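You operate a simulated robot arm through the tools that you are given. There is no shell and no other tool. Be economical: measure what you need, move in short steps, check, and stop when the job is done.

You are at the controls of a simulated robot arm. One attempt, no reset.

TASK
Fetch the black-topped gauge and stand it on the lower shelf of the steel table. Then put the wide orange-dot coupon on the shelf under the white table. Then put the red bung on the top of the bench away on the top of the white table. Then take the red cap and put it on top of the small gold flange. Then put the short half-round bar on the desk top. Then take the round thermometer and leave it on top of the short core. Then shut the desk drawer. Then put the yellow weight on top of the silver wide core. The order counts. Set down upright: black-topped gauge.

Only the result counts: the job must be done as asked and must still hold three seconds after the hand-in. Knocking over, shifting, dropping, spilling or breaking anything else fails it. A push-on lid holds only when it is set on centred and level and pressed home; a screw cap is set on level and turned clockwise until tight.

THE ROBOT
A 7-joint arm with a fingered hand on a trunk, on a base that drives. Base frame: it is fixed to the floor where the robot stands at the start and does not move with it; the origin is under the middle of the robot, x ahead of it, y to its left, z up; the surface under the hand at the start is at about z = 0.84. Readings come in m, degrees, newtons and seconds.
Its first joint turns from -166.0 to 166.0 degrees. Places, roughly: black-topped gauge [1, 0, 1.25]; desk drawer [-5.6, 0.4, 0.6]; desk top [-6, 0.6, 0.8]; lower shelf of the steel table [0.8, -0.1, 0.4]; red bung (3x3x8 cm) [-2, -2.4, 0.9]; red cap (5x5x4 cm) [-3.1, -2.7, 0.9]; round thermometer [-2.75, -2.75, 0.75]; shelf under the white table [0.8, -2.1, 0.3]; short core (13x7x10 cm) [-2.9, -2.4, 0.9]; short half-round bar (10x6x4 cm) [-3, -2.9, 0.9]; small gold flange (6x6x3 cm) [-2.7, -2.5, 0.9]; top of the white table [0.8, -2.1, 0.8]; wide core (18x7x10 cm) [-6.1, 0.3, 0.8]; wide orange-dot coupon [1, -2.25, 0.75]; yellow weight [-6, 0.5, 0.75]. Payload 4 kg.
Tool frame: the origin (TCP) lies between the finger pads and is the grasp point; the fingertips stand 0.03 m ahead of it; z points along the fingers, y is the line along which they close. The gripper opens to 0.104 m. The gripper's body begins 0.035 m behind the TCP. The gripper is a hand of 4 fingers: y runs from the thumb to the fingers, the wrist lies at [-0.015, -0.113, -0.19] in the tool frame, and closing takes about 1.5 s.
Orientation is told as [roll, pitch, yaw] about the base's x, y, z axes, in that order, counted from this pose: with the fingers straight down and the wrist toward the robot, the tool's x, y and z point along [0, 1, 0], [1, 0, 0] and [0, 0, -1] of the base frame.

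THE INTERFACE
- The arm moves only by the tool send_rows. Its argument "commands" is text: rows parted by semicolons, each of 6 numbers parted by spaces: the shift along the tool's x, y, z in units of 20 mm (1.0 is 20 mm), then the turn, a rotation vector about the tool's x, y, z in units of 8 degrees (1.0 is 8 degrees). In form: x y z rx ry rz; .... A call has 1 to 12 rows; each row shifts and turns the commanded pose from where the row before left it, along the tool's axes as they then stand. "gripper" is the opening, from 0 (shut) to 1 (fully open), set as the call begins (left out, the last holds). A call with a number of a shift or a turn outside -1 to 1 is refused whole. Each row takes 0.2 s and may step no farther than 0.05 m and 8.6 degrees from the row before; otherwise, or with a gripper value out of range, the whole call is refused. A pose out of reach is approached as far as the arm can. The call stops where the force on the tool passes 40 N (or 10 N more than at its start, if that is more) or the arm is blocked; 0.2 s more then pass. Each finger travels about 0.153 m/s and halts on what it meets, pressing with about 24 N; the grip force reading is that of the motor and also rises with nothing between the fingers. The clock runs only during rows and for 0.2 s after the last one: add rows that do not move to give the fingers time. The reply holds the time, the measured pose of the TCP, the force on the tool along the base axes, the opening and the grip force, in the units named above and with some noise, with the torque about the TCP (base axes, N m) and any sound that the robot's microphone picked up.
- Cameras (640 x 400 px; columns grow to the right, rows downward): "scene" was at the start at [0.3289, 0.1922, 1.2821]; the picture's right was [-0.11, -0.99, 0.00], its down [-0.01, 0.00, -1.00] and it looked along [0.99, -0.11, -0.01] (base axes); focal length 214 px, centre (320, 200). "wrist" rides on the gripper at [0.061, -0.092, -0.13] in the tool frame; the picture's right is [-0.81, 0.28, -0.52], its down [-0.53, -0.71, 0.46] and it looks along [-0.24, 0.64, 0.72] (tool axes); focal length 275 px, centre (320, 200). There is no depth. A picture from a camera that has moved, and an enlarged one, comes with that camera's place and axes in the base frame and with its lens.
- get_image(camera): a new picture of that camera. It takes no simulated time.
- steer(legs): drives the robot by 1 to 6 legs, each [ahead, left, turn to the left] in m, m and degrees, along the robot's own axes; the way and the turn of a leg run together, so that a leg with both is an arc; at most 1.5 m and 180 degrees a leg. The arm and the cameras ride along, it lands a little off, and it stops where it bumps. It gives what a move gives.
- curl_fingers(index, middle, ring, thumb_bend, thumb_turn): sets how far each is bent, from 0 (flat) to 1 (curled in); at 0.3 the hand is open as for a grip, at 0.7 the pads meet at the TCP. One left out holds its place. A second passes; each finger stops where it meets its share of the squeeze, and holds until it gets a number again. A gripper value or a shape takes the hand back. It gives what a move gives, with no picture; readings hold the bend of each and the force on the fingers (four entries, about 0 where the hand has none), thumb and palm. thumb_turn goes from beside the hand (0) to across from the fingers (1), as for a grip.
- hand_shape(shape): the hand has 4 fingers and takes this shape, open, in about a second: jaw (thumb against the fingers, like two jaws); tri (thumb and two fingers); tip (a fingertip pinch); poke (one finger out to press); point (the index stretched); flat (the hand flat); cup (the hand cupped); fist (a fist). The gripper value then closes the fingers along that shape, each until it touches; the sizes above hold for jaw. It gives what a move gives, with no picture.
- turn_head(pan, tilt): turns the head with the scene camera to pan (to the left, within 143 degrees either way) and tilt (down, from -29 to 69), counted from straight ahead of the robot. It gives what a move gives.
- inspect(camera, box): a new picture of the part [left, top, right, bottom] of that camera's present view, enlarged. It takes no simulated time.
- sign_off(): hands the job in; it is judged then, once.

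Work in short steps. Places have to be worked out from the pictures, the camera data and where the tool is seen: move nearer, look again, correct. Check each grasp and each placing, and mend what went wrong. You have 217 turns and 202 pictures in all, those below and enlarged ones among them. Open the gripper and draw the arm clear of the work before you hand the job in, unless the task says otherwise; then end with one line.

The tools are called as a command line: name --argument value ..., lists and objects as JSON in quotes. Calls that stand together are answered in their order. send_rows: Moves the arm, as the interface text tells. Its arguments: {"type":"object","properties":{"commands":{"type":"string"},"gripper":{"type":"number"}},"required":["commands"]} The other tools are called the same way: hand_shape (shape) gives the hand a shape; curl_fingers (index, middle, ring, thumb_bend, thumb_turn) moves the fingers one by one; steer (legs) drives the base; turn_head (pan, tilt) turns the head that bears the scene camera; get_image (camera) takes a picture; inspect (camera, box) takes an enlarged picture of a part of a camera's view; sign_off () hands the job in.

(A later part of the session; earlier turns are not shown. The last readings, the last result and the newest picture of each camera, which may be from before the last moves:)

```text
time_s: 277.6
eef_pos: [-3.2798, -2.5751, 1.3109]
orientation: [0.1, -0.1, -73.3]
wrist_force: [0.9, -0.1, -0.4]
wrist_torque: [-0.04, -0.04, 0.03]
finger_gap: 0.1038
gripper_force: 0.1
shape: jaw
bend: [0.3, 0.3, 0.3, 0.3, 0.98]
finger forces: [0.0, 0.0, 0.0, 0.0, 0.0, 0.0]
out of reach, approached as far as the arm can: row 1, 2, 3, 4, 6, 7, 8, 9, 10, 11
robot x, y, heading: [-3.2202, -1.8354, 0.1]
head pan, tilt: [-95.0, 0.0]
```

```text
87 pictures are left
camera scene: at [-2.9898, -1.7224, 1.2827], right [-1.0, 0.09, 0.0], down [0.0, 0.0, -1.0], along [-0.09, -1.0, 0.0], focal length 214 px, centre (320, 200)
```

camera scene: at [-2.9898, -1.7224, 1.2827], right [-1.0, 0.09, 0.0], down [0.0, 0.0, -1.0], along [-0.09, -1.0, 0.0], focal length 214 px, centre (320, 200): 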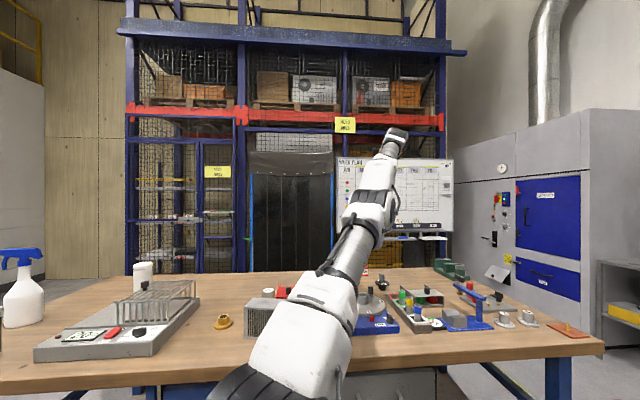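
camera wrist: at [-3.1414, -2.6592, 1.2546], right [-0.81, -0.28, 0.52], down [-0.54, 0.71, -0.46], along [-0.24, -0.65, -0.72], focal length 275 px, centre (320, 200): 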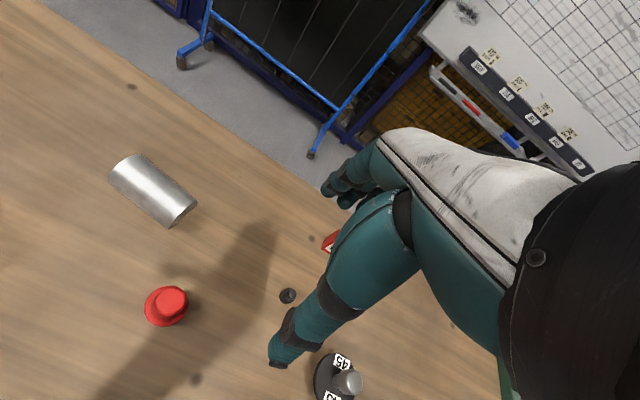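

The picture shows the arm in an elbow-down, forearm-up posture where the wrist bend is at its limit. I drive out to the open area and re-fold the arm (low, in, up) to get the elbow-up posture back.

steer --legs '[[1.2, 0, 0], [1.0, 0, 0]]'

send_rows --commands "0 0.5 1 0 0 0.5;0 0.5 1 0 0 0.5;0 0.5 1 0 0 0.5;0 0.5 1 0 0 0.5;0 0.5 1 0 0 0;0 0.5 1 0 0 0;0 0.5 1 0 0 0;0 0.5 1 0 0 0;0 0.5 1 0 0 0;0 0 1 0 0 0;0 0 1 0 0 0;0 0 1 0 0 0"

send_rows --commands "0 0 1 0 0 0;0 0 1 0 0 0;0 0 1 0 0 0;0 0 1 0 0 0;0 0 1 0 0 0;0 0 1 0 0 0;0 0 1 0 0 0;0 0 1 0 0 0;0 0 1 0 0 0;0 0 1 0 0 0;0 0 1 0 0 0;0 0 1 0 0 0"

send_rows --commands "0 -1 0 0 0 0;0 -1 0 0 0 0;0 -1 0 0 0 0;0 -1 0 0 0 0;0 -1 0 0 0 0;0 -1 0 0 0 0;0 -1 0 0 0 0;0 -1 0 0 0 0;0 -1 0 0 0 0;0 -1 0 0 0 0;0 0 0 0 0 0;0 0 0 0 0 0"

get_image --camera "scene"

```text
time_s: 288.5
eef_pos: [-1.09, -2.5808, 1.3123]
orientation: [0.1, -0.1, -73.4]
wrist_force: [0.1, -0.4, 0.6]
wrist_torque: [0.02, 0.0, -0.02]
finger_gap: 0.1041
gripper_force: 0.1
shape: jaw
bend: [0.3, 0.3, 0.3, 0.3, 0.98]
finger forces: [0.0, 0.1, 0.0, 0.0, 0.0, 0.1]
robot x, y, heading: [-1.027, -1.842, -0.2]
head pan, tilt: [-95.0, 0.0]
```

```text
time_s: 291.1
eef_pos: [-1.1118, -2.7193, 1.1026]
orientation: [0.1, 0.0, -89.3]
wrist_force: [0.0, -0.2, -0.4]
wrist_torque: [0.02, 0.0, 0.0]
finger_gap: 0.1038
gripper_force: 0.1
shape: jaw
bend: [0.3, 0.3, 0.3, 0.3, 0.98]
finger forces: [0.1, 0.0, 0.0, 0.0, 0.1, 0.1]
out of reach, approached as far as the arm can: row 1, 2, 3, 4, 6, 10, 11, 12
robot x, y, heading: [-1.0324, -1.8403, 0.1]
head pan, tilt: [-95.0, 0.0]
```

```text
time_s: 293.7
eef_pos: [-1.1304, -2.7548, 0.8707]
orientation: [0.2, 0.1, -89.4]
wrist_force: [0.2, -0.3, 0.5]
wrist_torque: [-0.01, 0.03, 0.01]
finger_gap: 0.1037
gripper_force: 0.1
shape: jaw
bend: [0.3, 0.3, 0.3, 0.3, 0.98]
finger forces: [0.1, 0.1, 0.0, 0.0, 0.0, 0.0]
out of reach, approached as far as the arm can: row 1, 2, 3, 4, 5, 6, 7, 8, 10
robot x, y, heading: [-1.0298, -1.8398, -0.1]
head pan, tilt: [-95.0, 0.0]
```

```text
time_s: 296.3
eef_pos: [-1.2191, -2.698, 0.8772]
orientation: [0.2, 0.1, -89.5]
wrist_force: [-1.1, -0.4, 0.2]
wrist_torque: [0.0, 0.01, 0.01]
finger_gap: 0.1038
gripper_force: 0.0
shape: jaw
bend: [0.3, 0.3, 0.3, 0.3, 0.98]
finger forces: [0.0, 0.0, 0.0, 0.1, 0.0, 0.1]
out of reach, approached as far as the arm can: row 1, 2, 3, 4, 5, 6, 7, 8, 9, 10
robot x, y, heading: [-1.03, -1.8398, -0.1]
head pan, tilt: [-95.0, 0.0]
```

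```text
86 pictures are left
camera scene: at [-0.7983, -1.7282, 1.2827], right [-1.0, 0.09, 0.0], down [0.0, 0.0, -1.0], along [-0.09, -1.0, 0.0], focal length 214 px, centre (320, 200)
```

scene: 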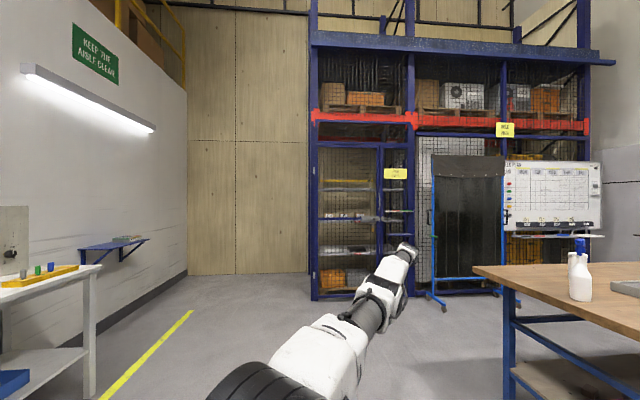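

Still locked. I repeat what worked before: tilt the hand outward 24°, go low (z≈0.45), then retract and raise.

send_rows --commands "1 0 0 -1 0 0;1 0 0 -1 0 0;1 0 0 -1 0 0;1 -0.4 0.9 0 0 0;0 -0.4 0.9 0 0 0;0 -0.4 0.9 0 0 0;0 -0.4 0.9 0 0 0;0 -0.4 0.9 0 0 0;0 -0.4 0.9 0 0 0;0 -0.4 0.9 0 0 0;0 -0.4 0.9 0 0 0;0 -0.4 0.9 0 0 0"

send_rows --commands "0 -0.4 0.9 0 0 0;0 -0.4 0.9 0 0 0;0 -0.4 0.9 0 0 0;0 -0.4 0.9 0 0 0;0 -0.4 0.9 0 0 0;0 -0.4 0.9 0 0 0;0 -0.4 0.9 0 0 0;0 -0.4 0.9 0 0 0;0 -0.4 0.9 0 0 0;0 -0.4 0.9 0 0 0;0 -0.4 0.9 0 0 0;0 0 0 0 0 0"

turn_head --pan -95 --tilt 25

get_image --camera "scene"

```text
time_s: 298.9
eef_pos: [-1.1717, -2.7679, 0.7067]
orientation: [0.1, -24.0, -89.5]
wrist_force: [-0.3, -0.5, -0.2]
wrist_torque: [-0.02, 0.02, 0.03]
finger_gap: 0.1037
gripper_force: 0.0
shape: jaw
bend: [0.3, 0.3, 0.3, 0.3, 0.98]
finger forces: [0.0, 0.1, 0.1, 0.0, 0.1, 0.0]
out of reach, approached as far as the arm can: row 1, 2, 3, 4, 7, 8, 9, 10, 11, 12
robot x, y, heading: [-1.03, -1.8394, -0.2]
head pan, tilt: [-95.0, 0.0]
```

```text
time_s: 301.5
eef_pos: [-1.0849, -2.7639, 0.5685]
orientation: [0.3, -24.1, -89.5]
wrist_force: [0.5, 0.4, -0.2]
wrist_torque: [0.03, 0.0, -0.01]
finger_gap: 0.1039
gripper_force: 0.0
shape: jaw
bend: [0.3, 0.3, 0.3, 0.3, 0.98]
finger forces: [0.0, 0.0, 0.1, 0.0, 0.1, 0.0]
out of reach, approached as far as the arm can: row 1, 2, 3, 4, 5, 6, 7, 8, 9, 10, 11
robot x, y, heading: [-1.0277, -1.8413, -0.5]
head pan, tilt: [-95.0, 0.0]
```

```text
time_s: 302.4
eef_pos: [-1.0852, -2.7628, 0.5696]
orientation: [0.1, -24.1, -89.5]
wrist_force: [-0.4, 0.6, 0.5]
wrist_torque: [0.0, 0.02, 0.02]
finger_gap: 0.1037
gripper_force: 0.1
shape: jaw
bend: [0.3, 0.3, 0.3, 0.3, 0.98]
finger forces: [0.1, 0.0, 0.0, 0.1, 0.0, 0.1]
robot x, y, heading: [-1.0295, -1.839, -0.1]
head pan, tilt: [-95.0, 25.0]
```

```text
85 pictures are left
camera scene: at [-0.7985, -1.7303, 1.2424], right [-1.0, 0.09, 0.0], down [0.04, 0.42, -0.91], along [-0.08, -0.9, -0.42], focal length 214 px, centre (320, 200)
```

scene: 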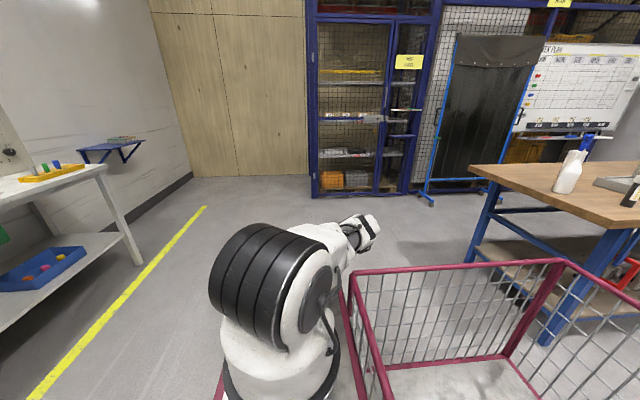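

Now I retract inward at this low height.

send_rows --commands "0 -0.91 -0.41 0 0 0;0 -0.91 -0.41 0 0 0;0 -0.91 -0.41 0 0 0;0 -0.91 -0.41 0 0 0;0 -0.91 -0.41 0 0 0;0 -0.91 -0.41 0 0 0;0 -0.91 -0.41 0 0 0;0 -0.91 -0.41 0 0 0;0 0 0 0 0 0"

get_image --camera "scene"

```text
time_s: 303.6
eef_pos: [-0.9708, -2.7285, 0.6036]
orientation: [-2.5, -25.6, -78.4]
wrist_force: [0.1, -0.2, 0.1]
wrist_torque: [-0.03, 0.06, -0.01]
finger_gap: 0.1041
gripper_force: 0.1
shape: jaw
bend: [0.3, 0.3, 0.3, 0.3, 0.97]
finger forces: [0.0, 0.0, 0.0, 0.0, 0.0, 0.1]
robot x, y, heading: [-1.0311, -1.8385, -0.1]
head pan, tilt: [-95.0, 25.0]
stopped in row 6: the arm was blocked; the commanded pose is now the measured one
```

```text
84 pictures are left
camera scene: at [-0.7981, -1.7307, 1.2423], right [-1.0, 0.09, 0.0], down [0.04, 0.42, -0.91], along [-0.08, -0.9, -0.42], focal length 214 px, centre (320, 200)
```

scene: 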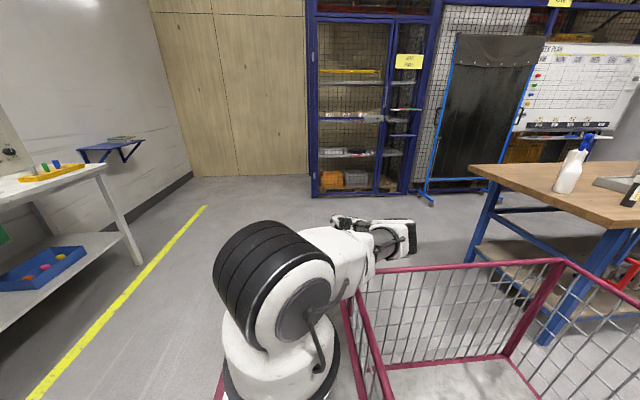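

The elbow has swung sideways (toward the basket). Now I raise, which should bring the elbow up.

send_rows --commands "0 0.43 -0.9 0 0 0;0 0.43 -0.9 0 0 0;0 0.43 -0.9 0 0 0;0 0.43 -0.9 0 0 0;0 0.43 -0.9 0 0 0;0 0.43 -0.9 0 0 0;0 0.43 -0.9 0 0 0;0 0.43 -0.9 0 0 0;0 0.43 -0.9 0 0 0;0 0.43 -0.9 0 0 0;0 0 0 0 0 0"

get_image --camera "scene"

```text
time_s: 306.0
eef_pos: [-0.9628, -2.725, 0.8008]
orientation: [-2.3, -25.5, -78.5]
wrist_force: [-0.3, -0.9, 0.2]
wrist_torque: [0.02, 0.01, 0.0]
finger_gap: 0.1041
gripper_force: 0.1
shape: jaw
bend: [0.3, 0.3, 0.3, 0.3, 0.97]
finger forces: [0.1, 0.0, 0.1, 0.0, 0.0, 0.0]
robot x, y, heading: [-1.0275, -1.8371, -0.1]
head pan, tilt: [-95.0, 25.0]
```

```text
83 pictures are left
camera scene: at [-0.7985, -1.7303, 1.2423], right [-1.0, 0.09, 0.0], down [0.04, 0.42, -0.91], along [-0.08, -0.9, -0.42], focal length 214 px, centre (320, 200)
```

scene: 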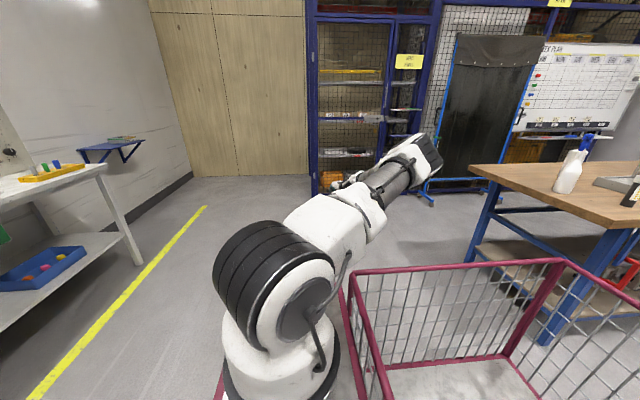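

The elbow is now up and free. I untilt, fix the yaw and retract/raise.

send_rows --commands "0 0.3 -0.9 1 0 0.4;0 0.2 -0.9 1 0 0.4;0 0 -0.9 1 0 0.4;0 -1 -0.9 0.15 0 0.2;0 -1 -0.9 0 0 0;0 -1 -0.9 0 0 0;0 -1 -0.9 0 0 0;0 -1 0 0 0 0;0 0 0 0 0 0"

get_image --camera "scene"

```text
time_s: 308.0
eef_pos: [-0.964, -2.6166, 0.9258]
orientation: [0.1, -0.3, -90.5]
wrist_force: [0.4, 0.6, -0.1]
wrist_torque: [0.03, -0.01, 0.02]
finger_gap: 0.1039
gripper_force: 0.1
shape: jaw
bend: [0.3, 0.3, 0.3, 0.3, 0.97]
finger forces: [0.0, 0.0, 0.0, 0.0, 0.0, 0.0]
robot x, y, heading: [-1.0309, -1.8386, 0.1]
head pan, tilt: [-95.0, 25.0]
```

```text
82 pictures are left
camera scene: at [-0.7984, -1.7304, 1.2423], right [-1.0, 0.09, 0.0], down [0.04, 0.42, -0.91], along [-0.08, -0.9, -0.42], focal length 214 px, centre (320, 200)
```

scene: 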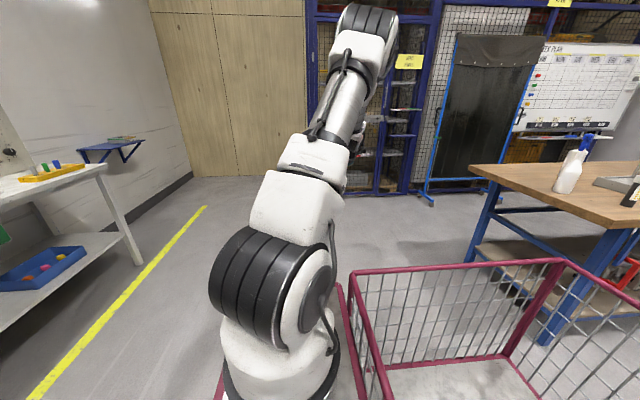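

Recovered to elbow-up. I raise to z≈1.2 (staying at r≈0.78) and drive back along the aisle.

send_rows --commands "0 0 -1 0 0 0;0 0 -1 0 0 0;0 0 -1 0 0 0;0 0 -1 0 0 0;0 0 -1 0 0 0;0 0 -1 0 0 0;0 0 -1 0 0 0;0 0 -1 0 0 0;0 0 -1 0 0 0;0 0 -1 0 0 0;0 0 -1 0 0 0;0 0 -1 0 0 0"

steer --legs '[[-1.1, -0.02, 0], [-1.07, 0, 0]]'

send_rows --commands "0 0 1 0 0 0;0 0 1 0 0 0;0 0 1 0 0 0;0 0 1 0 0 0;0 0 1 0 0 0;0 0 0 0 0 0"

get_image --camera "wrist"

```text
time_s: 310.6
eef_pos: [-0.9641, -2.6159, 1.1654]
orientation: [0.2, -0.4, -90.4]
wrist_force: [0.1, 0.3, 0.2]
wrist_torque: [0.04, 0.0, 0.01]
finger_gap: 0.1039
gripper_force: 0.1
shape: jaw
bend: [0.3, 0.3, 0.3, 0.3, 0.97]
finger forces: [0.1, 0.0, 0.0, 0.1, 0.1, 0.1]
robot x, y, heading: [-1.0295, -1.836, -0.0]
head pan, tilt: [-95.0, 25.0]
```

```text
time_s: 321.3
eef_pos: [-3.1323, -2.6278, 1.1662]
orientation: [0.3, -0.5, -90.5]
wrist_force: [-0.6, 0.3, 0.2]
wrist_torque: [0.02, -0.03, 0.01]
finger_gap: 0.1037
gripper_force: 0.1
shape: jaw
bend: [0.3, 0.3, 0.3, 0.3, 0.97]
finger forces: [0.1, 0.1, 0.1, 0.0, 0.0, 0.0]
robot x, y, heading: [-3.1933, -1.8526, -0.5]
head pan, tilt: [-95.0, 25.0]
```

```text
time_s: 322.7
eef_pos: [-3.1322, -2.6275, 1.0663]
orientation: [0.1, -0.4, -90.6]
wrist_force: [0.1, 0.6, -0.2]
wrist_torque: [0.02, -0.03, -0.01]
finger_gap: 0.104
gripper_force: 0.1
shape: jaw
bend: [0.3, 0.3, 0.3, 0.3, 0.97]
finger forces: [0.0, 0.1, 0.0, 0.1, 0.0, 0.0]
robot x, y, heading: [-3.1946, -1.8498, -0.3]
head pan, tilt: [-95.0, 25.0]
```

```text
81 pictures are left
camera wrist: at [-3.0699, -2.5344, 1.1962], right [-0.81, -0.26, 0.52], down [-0.52, 0.72, -0.46], along [-0.25, -0.65, -0.72], focal length 275 px, centre (320, 200)
```

wrist: 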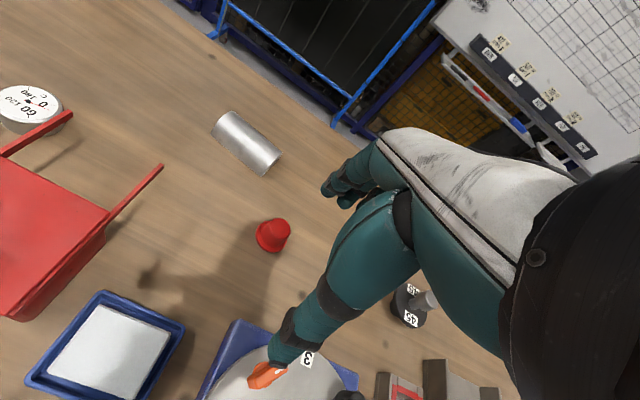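

Cap refined at [-3.136,-2.724]. I extend over it at z≈1.07 and descend to 0.95.

send_rows --commands "-0.2 1 0 0 0 0;0 1 0 0 0 0;0 1 0 0 0 0;0 1 0 0 0 0;0 0.8 0 0 0 0;0 0 1 0 0 0;0 0 1 0 0 0;0 0 1 0 0 0;0 0 1 0 0 0;0 0 1 0 0 0;0 0 0.5 0 0 0;0 0 0 0 0 0" --gripper 0.7

get_image --camera "wrist"

inspect --camera "scene" --box '[240, 60, 480, 210]'

```text
time_s: 325.3
eef_pos: [-3.1366, -2.7247, 0.9558]
orientation: [0.2, -0.3, -90.6]
wrist_force: [0.8, -0.3, 0.1]
wrist_torque: [-0.02, -0.01, -0.01]
finger_gap: 0.0733
gripper_force: 0.1
shape: jaw
bend: [0.27, 0.37, 0.34, 0.58, 0.99]
finger forces: [0.0, 0.0, 0.0, 0.0, 0.1, 0.1]
robot x, y, heading: [-3.1938, -1.8495, -0.0]
head pan, tilt: [-95.0, 25.0]
```

```text
80 pictures are left
camera wrist: at [-3.0746, -2.6313, 1.0865], right [-0.81, -0.26, 0.52], down [-0.52, 0.72, -0.46], along [-0.25, -0.65, -0.72], focal length 275 px, centre (320, 200)
```

wrist: 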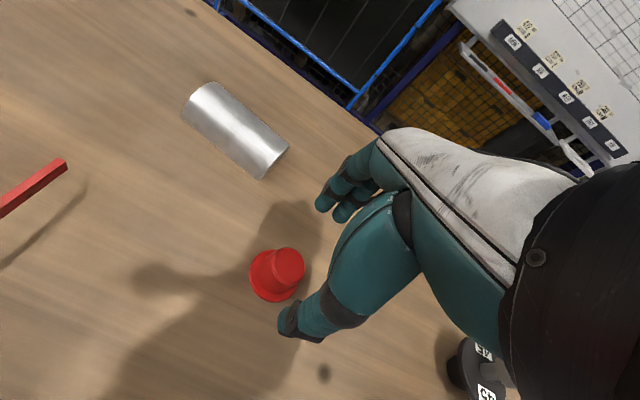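

```text
2.67 times, centred on (360, 135) of scene
camera zoom: at [-2.9634, -1.7431, 1.2423], right [-1.0, 0.09, 0.0], down [0.04, 0.42, -0.91], along [-0.08, -0.9, -0.42], focal length 572 px, centre (213, 373)
```

zoom: 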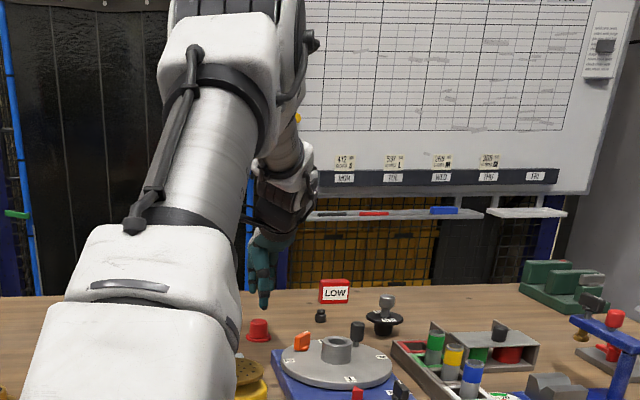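

Aligned within 4 mm. I descend to z≈0.908 and close.

send_rows --commands "0.15 -0.1 0.8 0 0 0;0 0 0.8 0 0 0;0 0 0.75 0 0 0;0 0 0 0 0 0"

send_rows --commands "0 0 0 0 0 0;0 0 0 0 0 0;0 0 0 0 0 0;0 0 0 0 0 0;0 0 0 0 0 0;0 0 0 0 0 0;0 0 0 0 0 0" --gripper 0

get_image --camera "wrist"

```text
time_s: 326.3
eef_pos: [-3.1345, -2.7248, 0.9092]
orientation: [0.0, -0.3, -90.7]
wrist_force: [0.1, 0.8, 0.1]
wrist_torque: [0.0, -0.01, 0.02]
finger_gap: 0.0729
gripper_force: 0.1
shape: jaw
bend: [0.27, 0.37, 0.34, 0.58, 0.99]
finger forces: [0.0, 0.0, 0.0, 0.0, 0.0, 0.0]
robot x, y, heading: [-3.1958, -1.8562, -0.4]
head pan, tilt: [-95.0, 25.0]
```

```text
time_s: 327.9
eef_pos: [-3.1353, -2.7225, 0.911]
orientation: [0.1, -0.5, -90.6]
wrist_force: [0.7, -2.1, 21.2]
wrist_torque: [-0.1, 0.0, -0.03]
finger_gap: 0.0192
gripper_force: 23.6
shape: jaw
bend: [0.73, 0.59, 0.66, 0.77, 1.0]
finger forces: [15.6, 9.5, 0.1, 0.1, 28.1, 0.0]
robot x, y, heading: [-3.1999, -1.8518, -0.3]
head pan, tilt: [-95.0, 25.0]
```

```text
78 pictures are left
camera wrist: at [-3.0719, -2.6303, 1.0418], right [-0.81, -0.26, 0.52], down [-0.52, 0.71, -0.46], along [-0.25, -0.65, -0.72], focal length 275 px, centre (320, 200)
```

wrist: 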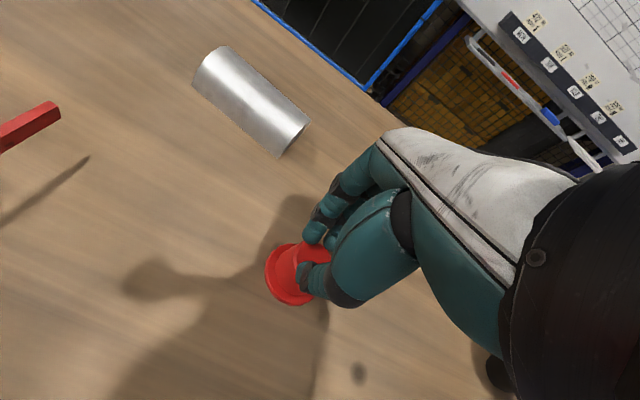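

Gripped, fingertips lightly on the brim. I lift 4 cm gently and look.

send_rows --commands "0 0 -0.2 0 0 0;0 0 -0.3 0 0 0;0 0 -0.5 0 0 0;0 0 -1 0 0 0;0 0 -1 0 0 0;0 0 -1 0 0 0;0 0 0 0 0 0"

get_image --camera "wrist"

inspect --camera "scene" --box '[300, 120, 380, 190]'

```text
time_s: 329.5
eef_pos: [-3.135, -2.7226, 0.9904]
orientation: [0.1, -0.5, -90.6]
wrist_force: [-0.3, 0.5, -0.8]
wrist_torque: [0.02, -0.03, -0.01]
finger_gap: 0.0179
gripper_force: 24.5
shape: jaw
bend: [0.73, 0.59, 0.66, 0.77, 1.0]
finger forces: [10.9, 7.9, 0.0, 0.0, 18.2, 0.0]
robot x, y, heading: [-3.1978, -1.8546, -0.3]
head pan, tilt: [-95.0, 25.0]
```

```text
77 pictures are left
camera wrist: at [-3.0722, -2.6297, 1.1207], right [-0.81, -0.26, 0.52], down [-0.52, 0.72, -0.46], along [-0.25, -0.65, -0.72], focal length 275 px, centre (320, 200)
```

wrist: 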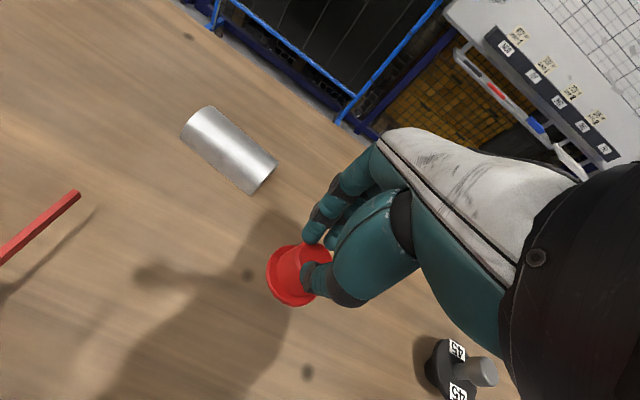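

```text
5.71 times, centred on (340, 155) of scene
camera zoom: at [-2.9634, -1.7431, 1.2423], right [-1.0, 0.09, 0.0], down [0.04, 0.42, -0.91], along [-0.08, -0.9, -0.42], focal length 1226 px, centre (206, 457)
```

zoom: 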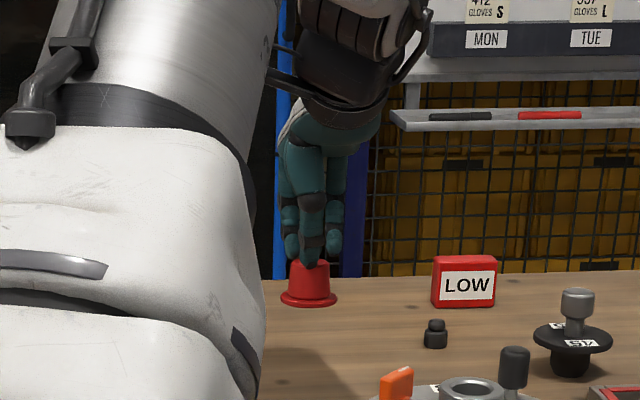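

Cap is held level (centre ≈9 mm to the thumb side of the TCP). I raise and drive toward the gold flange.

send_rows --commands "0 0 -1 0 0 0;0 0 -1 0 0 0;0 0 -1 0 0 0;0 0 -1 0 0 0;0 0 -1 0 0 0;0 0 -1 0 0 0;0 0 0 0 0 0"

steer --legs '[[0.47, 0.16, 0]]'

get_image --camera "wrist"

get_image --camera "scene"

```text
time_s: 331.1
eef_pos: [-3.1352, -2.7208, 1.1104]
orientation: [0.1, -0.4, -90.6]
wrist_force: [-0.2, -1.0, 0.3]
wrist_torque: [0.02, 0.03, 0.0]
finger_gap: 0.0177
gripper_force: 23.8
shape: jaw
bend: [0.73, 0.59, 0.66, 0.77, 1.0]
finger forces: [11.0, 7.8, 0.0, 0.0, 17.8, 0.0]
robot x, y, heading: [-3.1961, -1.8507, -0.1]
head pan, tilt: [-95.0, 25.0]
```

```text
time_s: 334.0
eef_pos: [-2.6651, -2.5659, 1.1088]
orientation: [0.2, -0.4, -90.6]
wrist_force: [0.0, 0.3, -1.4]
wrist_torque: [0.03, -0.01, 0.0]
finger_gap: 0.0177
gripper_force: 24.0
shape: jaw
bend: [0.73, 0.59, 0.66, 0.77, 1.0]
finger forces: [10.9, 7.8, 0.0, 0.0, 17.8, 0.0]
robot x, y, heading: [-2.7249, -1.696, -0.5]
head pan, tilt: [-95.0, 25.0]
```

```text
75 pictures are left
camera wrist: at [-2.6022, -2.4723, 1.2401], right [-0.81, -0.26, 0.52], down [-0.52, 0.72, -0.46], along [-0.25, -0.65, -0.72], focal length 275 px, centre (320, 200)
```

wrist: 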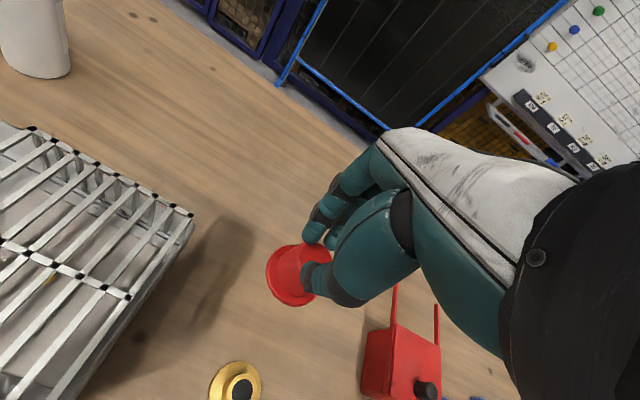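

```text
74 pictures are left
camera scene: at [-2.4934, -1.5867, 1.2423], right [-1.0, 0.09, 0.0], down [0.04, 0.42, -0.91], along [-0.08, -0.9, -0.42], focal length 214 px, centre (320, 200)
```

scene: 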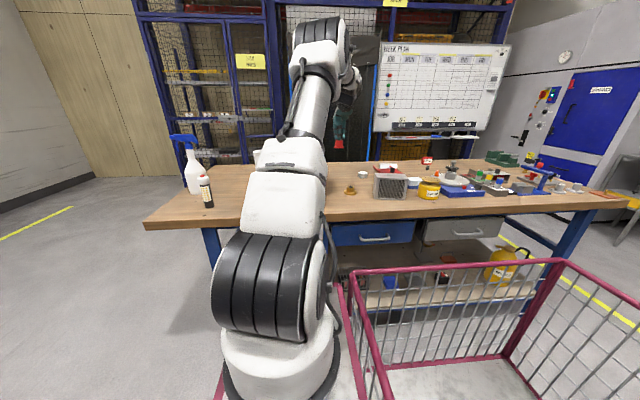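

Flange at about [-2.71,-2.48]. I shift north/west so it comes under the hand and look again.

steer --legs '[[0.03, 0.07, 0.5]]'

get_image --camera "wrist"

inspect --camera "scene" --box '[320, 140, 400, 220]'

```text
time_s: 335.0
eef_pos: [-2.6269, -2.4941, 1.1086]
orientation: [0.2, -0.4, -90.1]
wrist_force: [0.5, 0.0, 0.0]
wrist_torque: [0.0, 0.01, -0.04]
finger_gap: 0.0178
gripper_force: 24.0
shape: jaw
bend: [0.73, 0.59, 0.66, 0.77, 1.0]
finger forces: [10.9, 7.9, 0.0, 0.1, 17.9, 0.0]
robot x, y, heading: [-2.6958, -1.6273, 0.2]
head pan, tilt: [-95.0, 25.0]
```

```text
73 pictures are left
camera wrist: at [-2.5647, -2.401, 1.2401], right [-0.81, -0.27, 0.52], down [-0.53, 0.71, -0.46], along [-0.24, -0.65, -0.72], focal length 275 px, centre (320, 200)
```

wrist: 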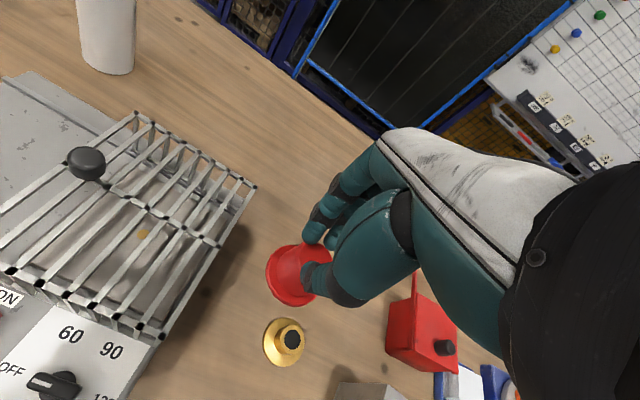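

```text
5.00 times, centred on (360, 180) of scene
camera zoom: at [-2.4637, -1.5145, 1.2423], right [-1.0, 0.08, 0.0], down [0.04, 0.42, -0.91], along [-0.08, -0.9, -0.42], focal length 1072 px, centre (120, 300)
```

zoom: 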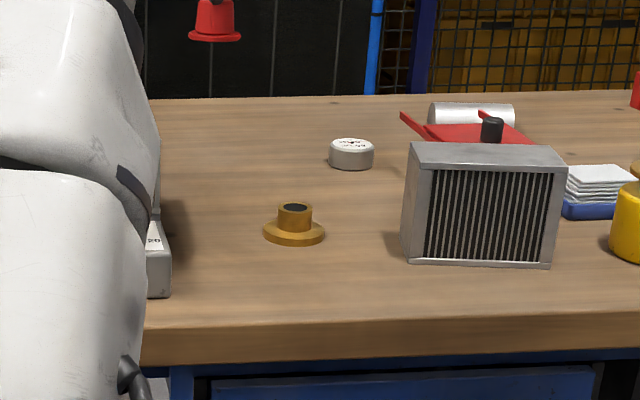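

Wrist view gives the flange at [-2.709,-2.490]. I move the arm so the cap centre is over it and descend to z≈1.0.

send_rows --commands "-1 0.25 0 0 0 0;-1 0 0 0 0 0;-1 0 0 0 0 0;-1 0 0 0 0 0;-0.2 0 0 0 0 0;0 0 1 0 0 0;0 0 1 0 0 0;0 0 1 0 0 0;0 0 1 0 0 0;0 0 1 0 0 0;0 0 0 0 0 0"

get_image --camera "wrist"

inspect --camera "scene" --box '[320, 120, 400, 200]'

```text
time_s: 337.4
eef_pos: [-2.7111, -2.4999, 1.0087]
orientation: [0.2, -0.5, -90.0]
wrist_force: [0.3, 0.3, -1.1]
wrist_torque: [-0.02, 0.01, -0.01]
finger_gap: 0.0177
gripper_force: 24.5
shape: jaw
bend: [0.73, 0.59, 0.66, 0.77, 1.0]
finger forces: [10.7, 7.7, 0.1, 0.1, 17.6, 0.0]
robot x, y, heading: [-2.6971, -1.6275, 0.5]
head pan, tilt: [-95.0, 25.0]
```

```text
71 pictures are left
camera wrist: at [-2.6485, -2.4066, 1.1394], right [-0.81, -0.27, 0.52], down [-0.53, 0.71, -0.46], along [-0.24, -0.65, -0.72], focal length 275 px, centre (320, 200)
```

wrist: 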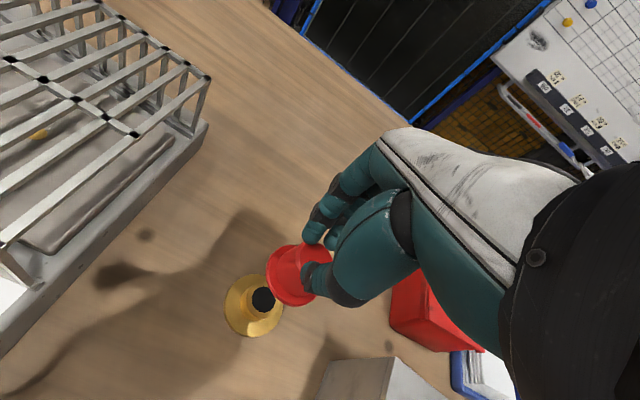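

```text
5.00 times, centred on (360, 160) of scene
camera zoom: at [-2.4638, -1.5145, 1.2423], right [-1.0, 0.08, 0.0], down [0.04, 0.42, -0.91], along [-0.08, -0.9, -0.42], focal length 1072 px, centre (120, 400)
```

zoom: 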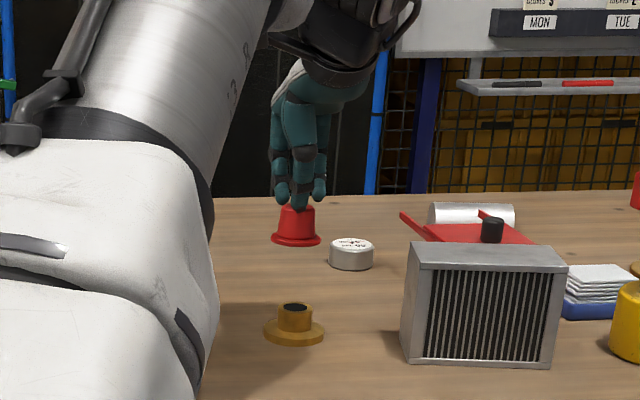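

Refined: cap needs (-3,+5) mm. I correct and lower to z≈0.955.

send_rows --commands "-0.13 -0.27 0.7 0 0 0;0 0 0.7 0 0 0;0 0 0.7 0 0 0;0 0 0.5 0 0 0;0 0 0 0 0 0"

inspect --camera "wrist" --box '[200, 220, 360, 340]'

inspect --camera "scene" --box '[330, 140, 390, 200]'

```text
time_s: 338.6
eef_pos: [-2.7132, -2.4951, 0.9569]
orientation: [0.2, -0.5, -90.1]
wrist_force: [0.0, -0.5, 0.4]
wrist_torque: [0.01, -0.01, -0.01]
finger_gap: 0.0177
gripper_force: 23.8
shape: jaw
bend: [0.73, 0.59, 0.66, 0.77, 1.0]
finger forces: [10.8, 7.7, 0.0, 0.0, 17.6, 0.0]
robot x, y, heading: [-2.6944, -1.6259, 0.3]
head pan, tilt: [-95.0, 25.0]
```

```text
3.33 times, centred on (280, 280) of wrist
camera zoom: at [-2.6509, -2.4017, 1.088], right [-0.81, -0.27, 0.52], down [-0.53, 0.71, -0.46], along [-0.24, -0.65, -0.72], focal length 918 px, centre (453, -67)
```

zoom: 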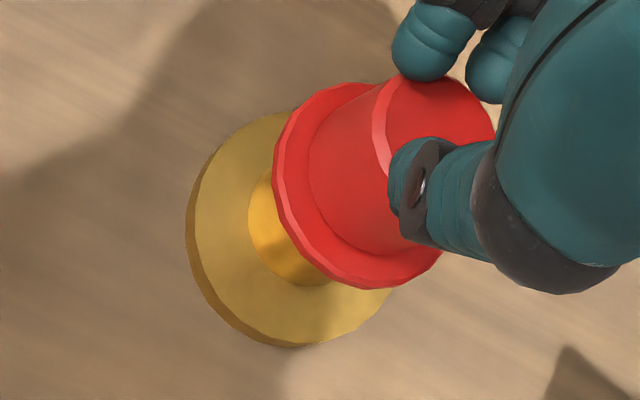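

```text
6.67 times, centred on (360, 170) of scene
camera zoom: at [-2.4637, -1.5146, 1.2423], right [-1.0, 0.08, 0.0], down [0.04, 0.42, -0.91], along [-0.08, -0.9, -0.42], focal length 1430 px, centre (53, 400)
```

zoom: 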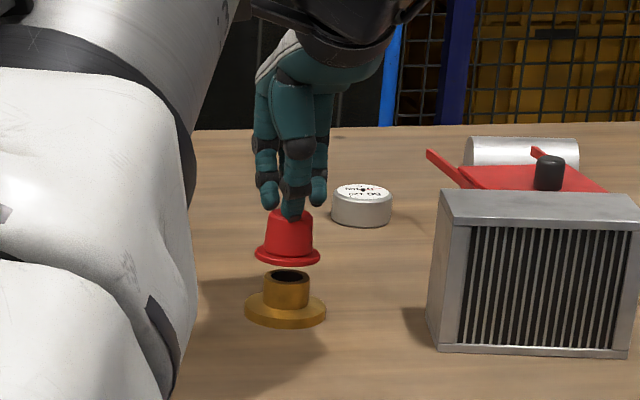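

Alignment looks within ~2 mm in both views. I lower until contact.

send_rows --commands "0 0 0.25 0 0 0;0 0 0.15 0 0 0;0 0 0.15 0 0 0;0 0 0 0 0 0"

send_rows --commands "0 0 0.1 0 0 0;0 0 0.1 0 0 0;0 0 0.1 0 0 0;0 0 0 0 0 0"

inspect --camera "scene" --box '[330, 140, 390, 200]'

```text
time_s: 339.6
eef_pos: [-2.7144, -2.4943, 0.9468]
orientation: [0.3, -0.5, -90.1]
wrist_force: [-0.2, -0.5, 0.2]
wrist_torque: [0.01, -0.03, -0.02]
finger_gap: 0.0179
gripper_force: 23.3
shape: jaw
bend: [0.73, 0.59, 0.66, 0.77, 1.0]
finger forces: [10.9, 7.6, 0.0, 0.1, 17.7, 0.1]
robot x, y, heading: [-2.693, -1.6235, 0.0]
head pan, tilt: [-95.0, 25.0]
```

```text
time_s: 340.6
eef_pos: [-2.7131, -2.4943, 0.9419]
orientation: [0.1, -0.6, -90.1]
wrist_force: [0.9, 0.6, 13.4]
wrist_torque: [-0.19, 0.03, -0.02]
finger_gap: 0.0178
gripper_force: 23.9
shape: jaw
bend: [0.73, 0.59, 0.66, 0.76, 1.0]
finger forces: [13.5, 12.5, 0.0, 0.0, 19.8, 0.1]
robot x, y, heading: [-2.6939, -1.627, 0.2]
head pan, tilt: [-95.0, 25.0]
```

```text
6.67 times, centred on (360, 170) of scene
camera zoom: at [-2.4637, -1.514, 1.2423], right [-1.0, 0.08, 0.0], down [0.04, 0.42, -0.91], along [-0.08, -0.9, -0.42], focal length 1430 px, centre (53, 400)
```

zoom: 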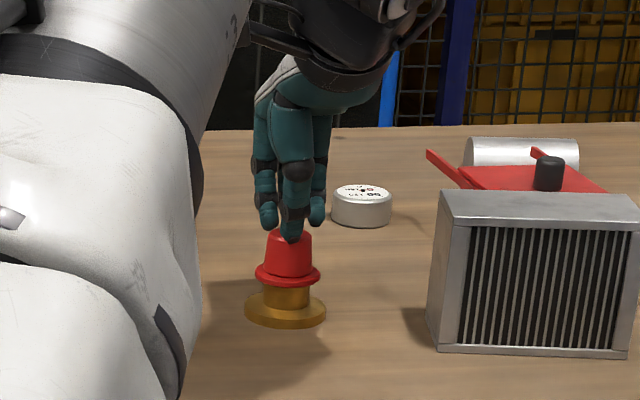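

Contact; the cap sits on the flange hub, centred. I ease up 1 mm and release.

send_rows --commands "0 0 -0.05 0 0 0;0 0 0 0 0 0"

send_rows --commands "0 0 0 0 0 0;0 0 0 0 0 0;0 0 0 0 0 0;0 0 0 0 0 0;0 0 0 0 0 0;0 0 0 0 0 0" --gripper 0.7

inspect --camera "wrist" --box '[200, 220, 360, 340]'

inspect --camera "scene" --box '[330, 140, 390, 200]'

```text
time_s: 341.2
eef_pos: [-2.7139, -2.4955, 0.9432]
orientation: [0.1, -0.6, -90.2]
wrist_force: [-0.7, -1.3, 12.6]
wrist_torque: [-0.17, 0.07, 0.04]
finger_gap: 0.0175
gripper_force: 24.2
shape: jaw
bend: [0.73, 0.59, 0.66, 0.76, 1.0]
finger forces: [13.6, 12.3, 0.0, 0.0, 19.2, 0.1]
robot x, y, heading: [-2.6948, -1.6283, 0.1]
head pan, tilt: [-95.0, 25.0]
```

```text
time_s: 342.6
eef_pos: [-2.7135, -2.4954, 0.9424]
orientation: [0.1, -0.4, -90.1]
wrist_force: [0.8, 0.4, 0.6]
wrist_torque: [0.02, 0.0, 0.0]
finger_gap: 0.0725
gripper_force: 0.1
shape: jaw
bend: [0.27, 0.37, 0.34, 0.58, 0.99]
finger forces: [0.0, 0.1, 0.0, 0.0, 0.0, 0.1]
robot x, y, heading: [-2.6957, -1.6244, -0.1]
head pan, tilt: [-95.0, 25.0]
```

```text
3.33 times, centred on (280, 280) of wrist
camera zoom: at [-2.6512, -2.4015, 1.0718], right [-0.81, -0.27, 0.52], down [-0.53, 0.71, -0.46], along [-0.24, -0.65, -0.72], focal length 918 px, centre (453, -67)
```

zoom: 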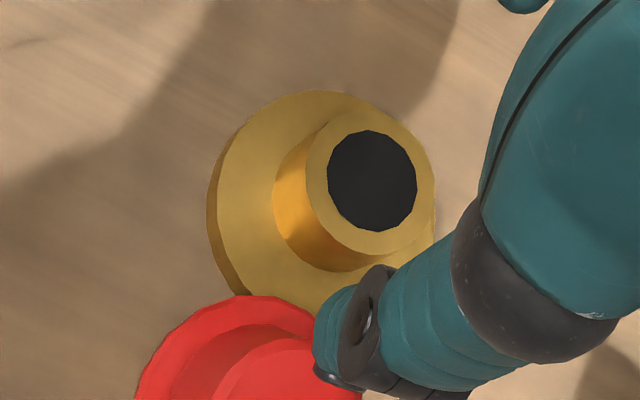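

```text
6.67 times, centred on (360, 170) of scene
camera zoom: at [-2.4637, -1.5145, 1.2423], right [-1.0, 0.08, 0.0], down [0.04, 0.42, -0.91], along [-0.08, -0.9, -0.42], focal length 1430 px, centre (53, 400)
```

zoom: 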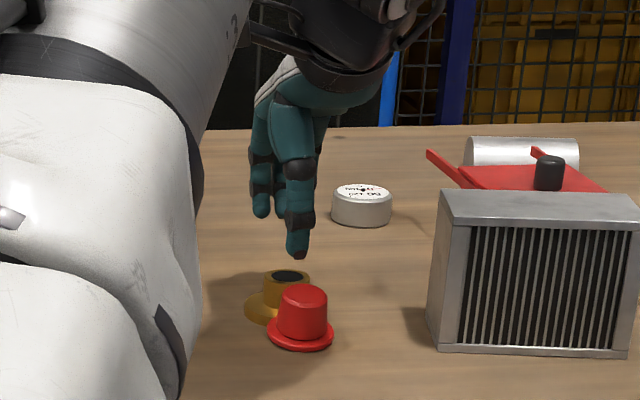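

The cap slipped off to the near side when opening (it was set ~1 cm too far north). It stands upright beside the flange. I raise the hand and look.

send_rows --commands "0 0 -0.5 0 0 0;0 0 -1 0 0 0;0 0 -1 0 0 0;0 0 -1 0 0 0;0 0 -1 0 0 0;0 0 -1 0 0 0;0 0 -1 0 0 0;0 0 0 0 0 0"

inspect --camera "wrist" --box '[180, 220, 360, 400]'

inspect --camera "scene" --box '[335, 165, 385, 205]'

```text
time_s: 344.4
eef_pos: [-2.7128, -2.4941, 1.0718]
orientation: [0.2, -0.4, -90.1]
wrist_force: [-0.9, -0.2, -0.2]
wrist_torque: [0.0, 0.01, 0.03]
finger_gap: 0.0726
gripper_force: 0.1
shape: jaw
bend: [0.27, 0.37, 0.34, 0.58, 0.99]
finger forces: [0.0, 0.0, 0.0, 0.0, 0.0, 0.0]
robot x, y, heading: [-2.6943, -1.6307, 0.1]
head pan, tilt: [-95.0, 25.0]
```

```text
2.22 times, centred on (270, 310) of wrist
camera zoom: at [-2.6516, -2.4007, 1.202], right [-0.81, -0.27, 0.52], down [-0.53, 0.71, -0.46], along [-0.24, -0.65, -0.72], focal length 612 px, centre (431, -44)
```

zoom: 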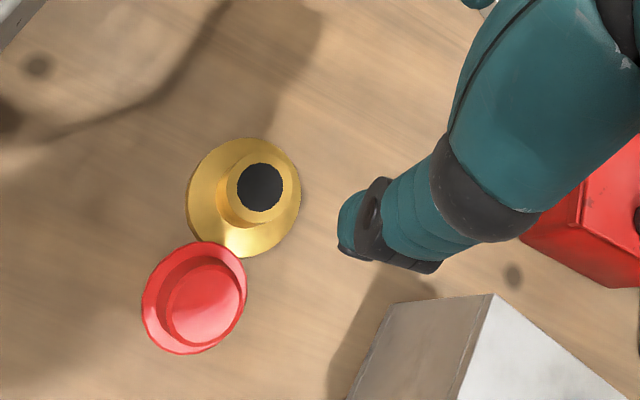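

```text
10.00 times, centred on (360, 185) of scene
camera zoom: at [-2.4637, -1.5145, 1.2423], right [-1.0, 0.08, 0.0], down [0.04, 0.42, -0.91], along [-0.08, -0.9, -0.42], focal length 2145 px, centre (-80, 350)
```

zoom: 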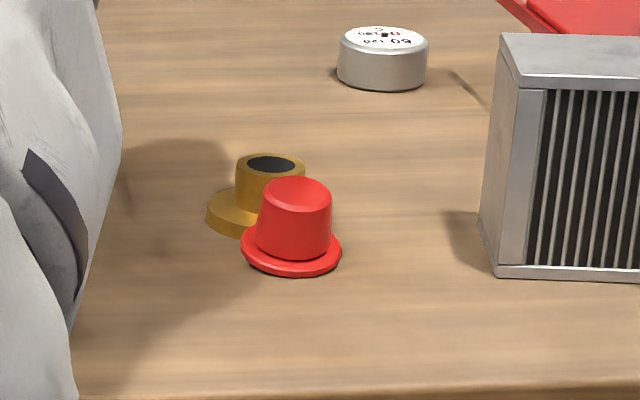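

The cap stands leaning on the flange rim, centre ≈[-2.717,-2.442]; the flange hasn't been displaced noticeably ([-2.718,-2.495]). I re-grasp with a narrower opening.

send_rows --commands "-0.15 -1 0 0 0 0;0 -1 0 0 0 0;0 -0.75 0 0 0 0;0 0 1 0 0 0;0 0 1 0 0 0;0 0 1 0 0 0;0 0 1 0 0 0;0 0 1 0 0 0;0 0 1 0 0 0;0 0 0 0 0 0" --gripper 0.5

get_image --camera "wrist"

inspect --camera "scene" --box '[330, 145, 390, 205]'

```text
time_s: 346.6
eef_pos: [-2.7141, -2.4394, 0.9516]
orientation: [0.2, -0.5, -90.0]
wrist_force: [0.7, -0.9, 0.1]
wrist_torque: [-0.01, -0.02, 0.01]
finger_gap: 0.0523
gripper_force: 0.1
shape: jaw
bend: [0.74, 0.44, 0.41, 0.69, 1.0]
finger forces: [0.0, 0.0, 0.0, 0.0, 0.1, 0.1]
robot x, y, heading: [-2.6936, -1.6277, 0.2]
head pan, tilt: [-95.0, 25.0]
```

```text
62 pictures are left
camera wrist: at [-2.6534, -2.3463, 1.0811], right [-0.81, -0.27, 0.52], down [-0.53, 0.71, -0.46], along [-0.24, -0.65, -0.72], focal length 275 px, centre (320, 200)
```

wrist: 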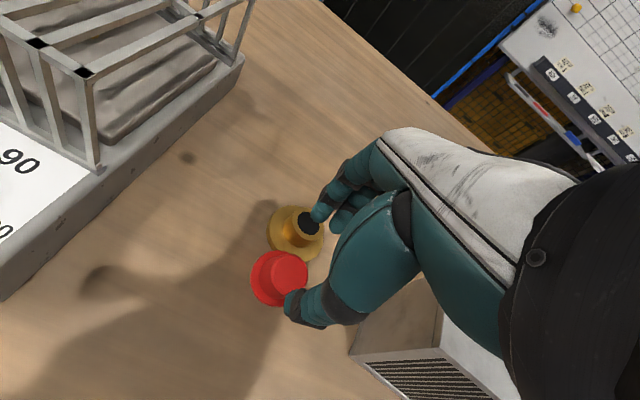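

```text
6.67 times, centred on (360, 175) of scene
camera zoom: at [-2.4638, -1.5145, 1.2423], right [-1.0, 0.08, 0.0], down [0.04, 0.42, -0.91], along [-0.08, -0.9, -0.42], focal length 1430 px, centre (53, 367)
```

zoom: 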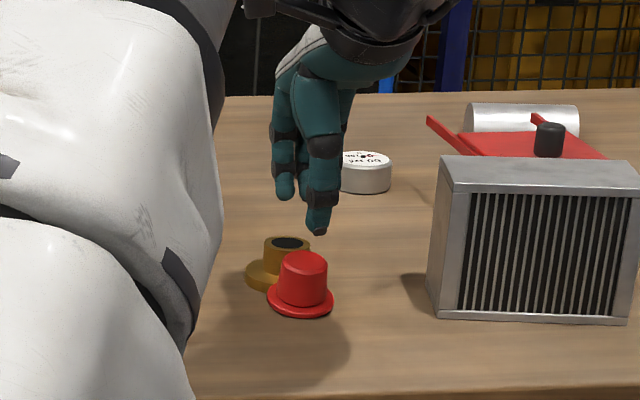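

Nearly aligned. I shift 5 mm north (to keep the fingers off the hub), descend to ≈0.917 and close.

send_rows --commands "0.12 -0.28 0 0 0 0;0 0 0.9 0 0 0;0 0 0.85 0 0 0;0 0 0 0 0 0"

send_rows --commands "0 0 0 0 0 0;0 0 0 0 0 0;0 0 0 0 0 0;0 0 0 0 0 0;0 0 0 0 0 0;0 0 0 0 0 0" --gripper 0

send_rows --commands "0 0 -0.3 0 0 0;0 0 -0.7 0 0 0;0 0 -1 0 0 0;0 0 -1 0 0 0;0 0 -1 0 0 0;0 0 0 0 0 0"

get_image --camera "wrist"

inspect --camera "scene" --box '[330, 145, 390, 205]'

```text
time_s: 347.6
eef_pos: [-2.7135, -2.4335, 0.9161]
orientation: [0.1, -0.4, -90.1]
wrist_force: [-0.1, 0.1, 0.5]
wrist_torque: [-0.01, 0.0, 0.0]
finger_gap: 0.0524
gripper_force: 0.1
shape: jaw
bend: [0.74, 0.44, 0.41, 0.69, 1.0]
finger forces: [0.1, 0.0, 0.0, 0.1, 0.1, 0.0]
robot x, y, heading: [-2.696, -1.626, -0.1]
head pan, tilt: [-95.0, 25.0]
```

```text
time_s: 349.0
eef_pos: [-2.7129, -2.4337, 0.9157]
orientation: [0.2, -0.5, -90.1]
wrist_force: [0.1, 0.3, 0.1]
wrist_torque: [0.03, -0.03, -0.01]
finger_gap: 0.0001
gripper_force: 24.1
shape: jaw
bend: [0.7, 0.7, 0.7, 0.47, 1.0]
finger forces: [0.1, 0.1, 0.1, 0.0, 0.0, 0.1]
robot x, y, heading: [-2.6924, -1.6254, 0.1]
head pan, tilt: [-95.0, 25.0]
```

```text
time_s: 350.4
eef_pos: [-2.7141, -2.4341, 0.9971]
orientation: [0.2, -0.4, -90.2]
wrist_force: [-0.5, 0.7, -0.1]
wrist_torque: [0.03, -0.03, -0.01]
finger_gap: 0.0
gripper_force: 24.3
shape: jaw
bend: [0.7, 0.7, 0.7, 0.47, 1.0]
finger forces: [0.1, 0.1, 0.0, 0.0, 0.0, 0.0]
robot x, y, heading: [-2.6943, -1.6252, 0.1]
head pan, tilt: [-95.0, 25.0]
```

```text
60 pictures are left
camera wrist: at [-2.6516, -2.3411, 1.127], right [-0.81, -0.27, 0.52], down [-0.53, 0.71, -0.46], along [-0.24, -0.65, -0.72], focal length 275 px, centre (320, 200)
```

wrist: 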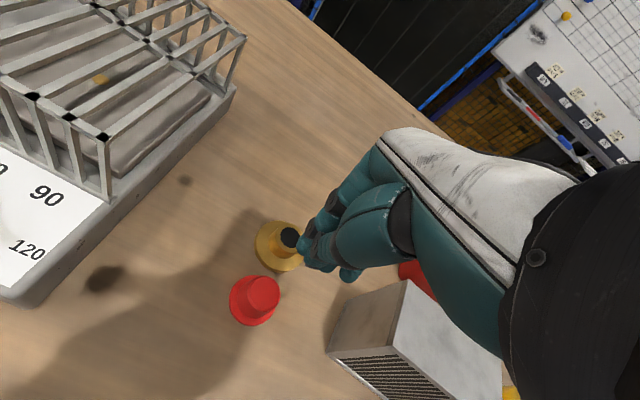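

```text
6.67 times, centred on (360, 175) of scene
camera zoom: at [-2.4637, -1.5145, 1.2423], right [-1.0, 0.08, 0.0], down [0.04, 0.42, -0.91], along [-0.08, -0.9, -0.42], focal length 1430 px, centre (53, 367)
```

zoom: 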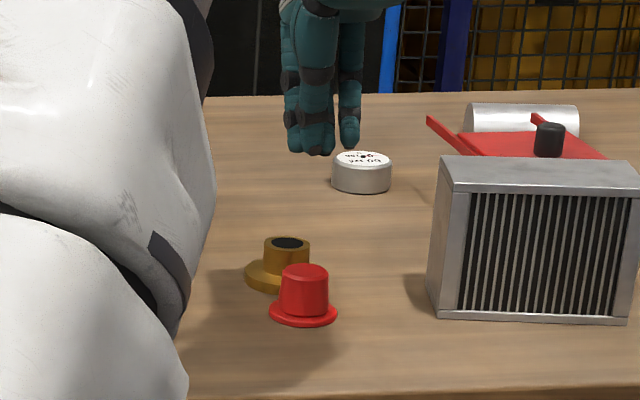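

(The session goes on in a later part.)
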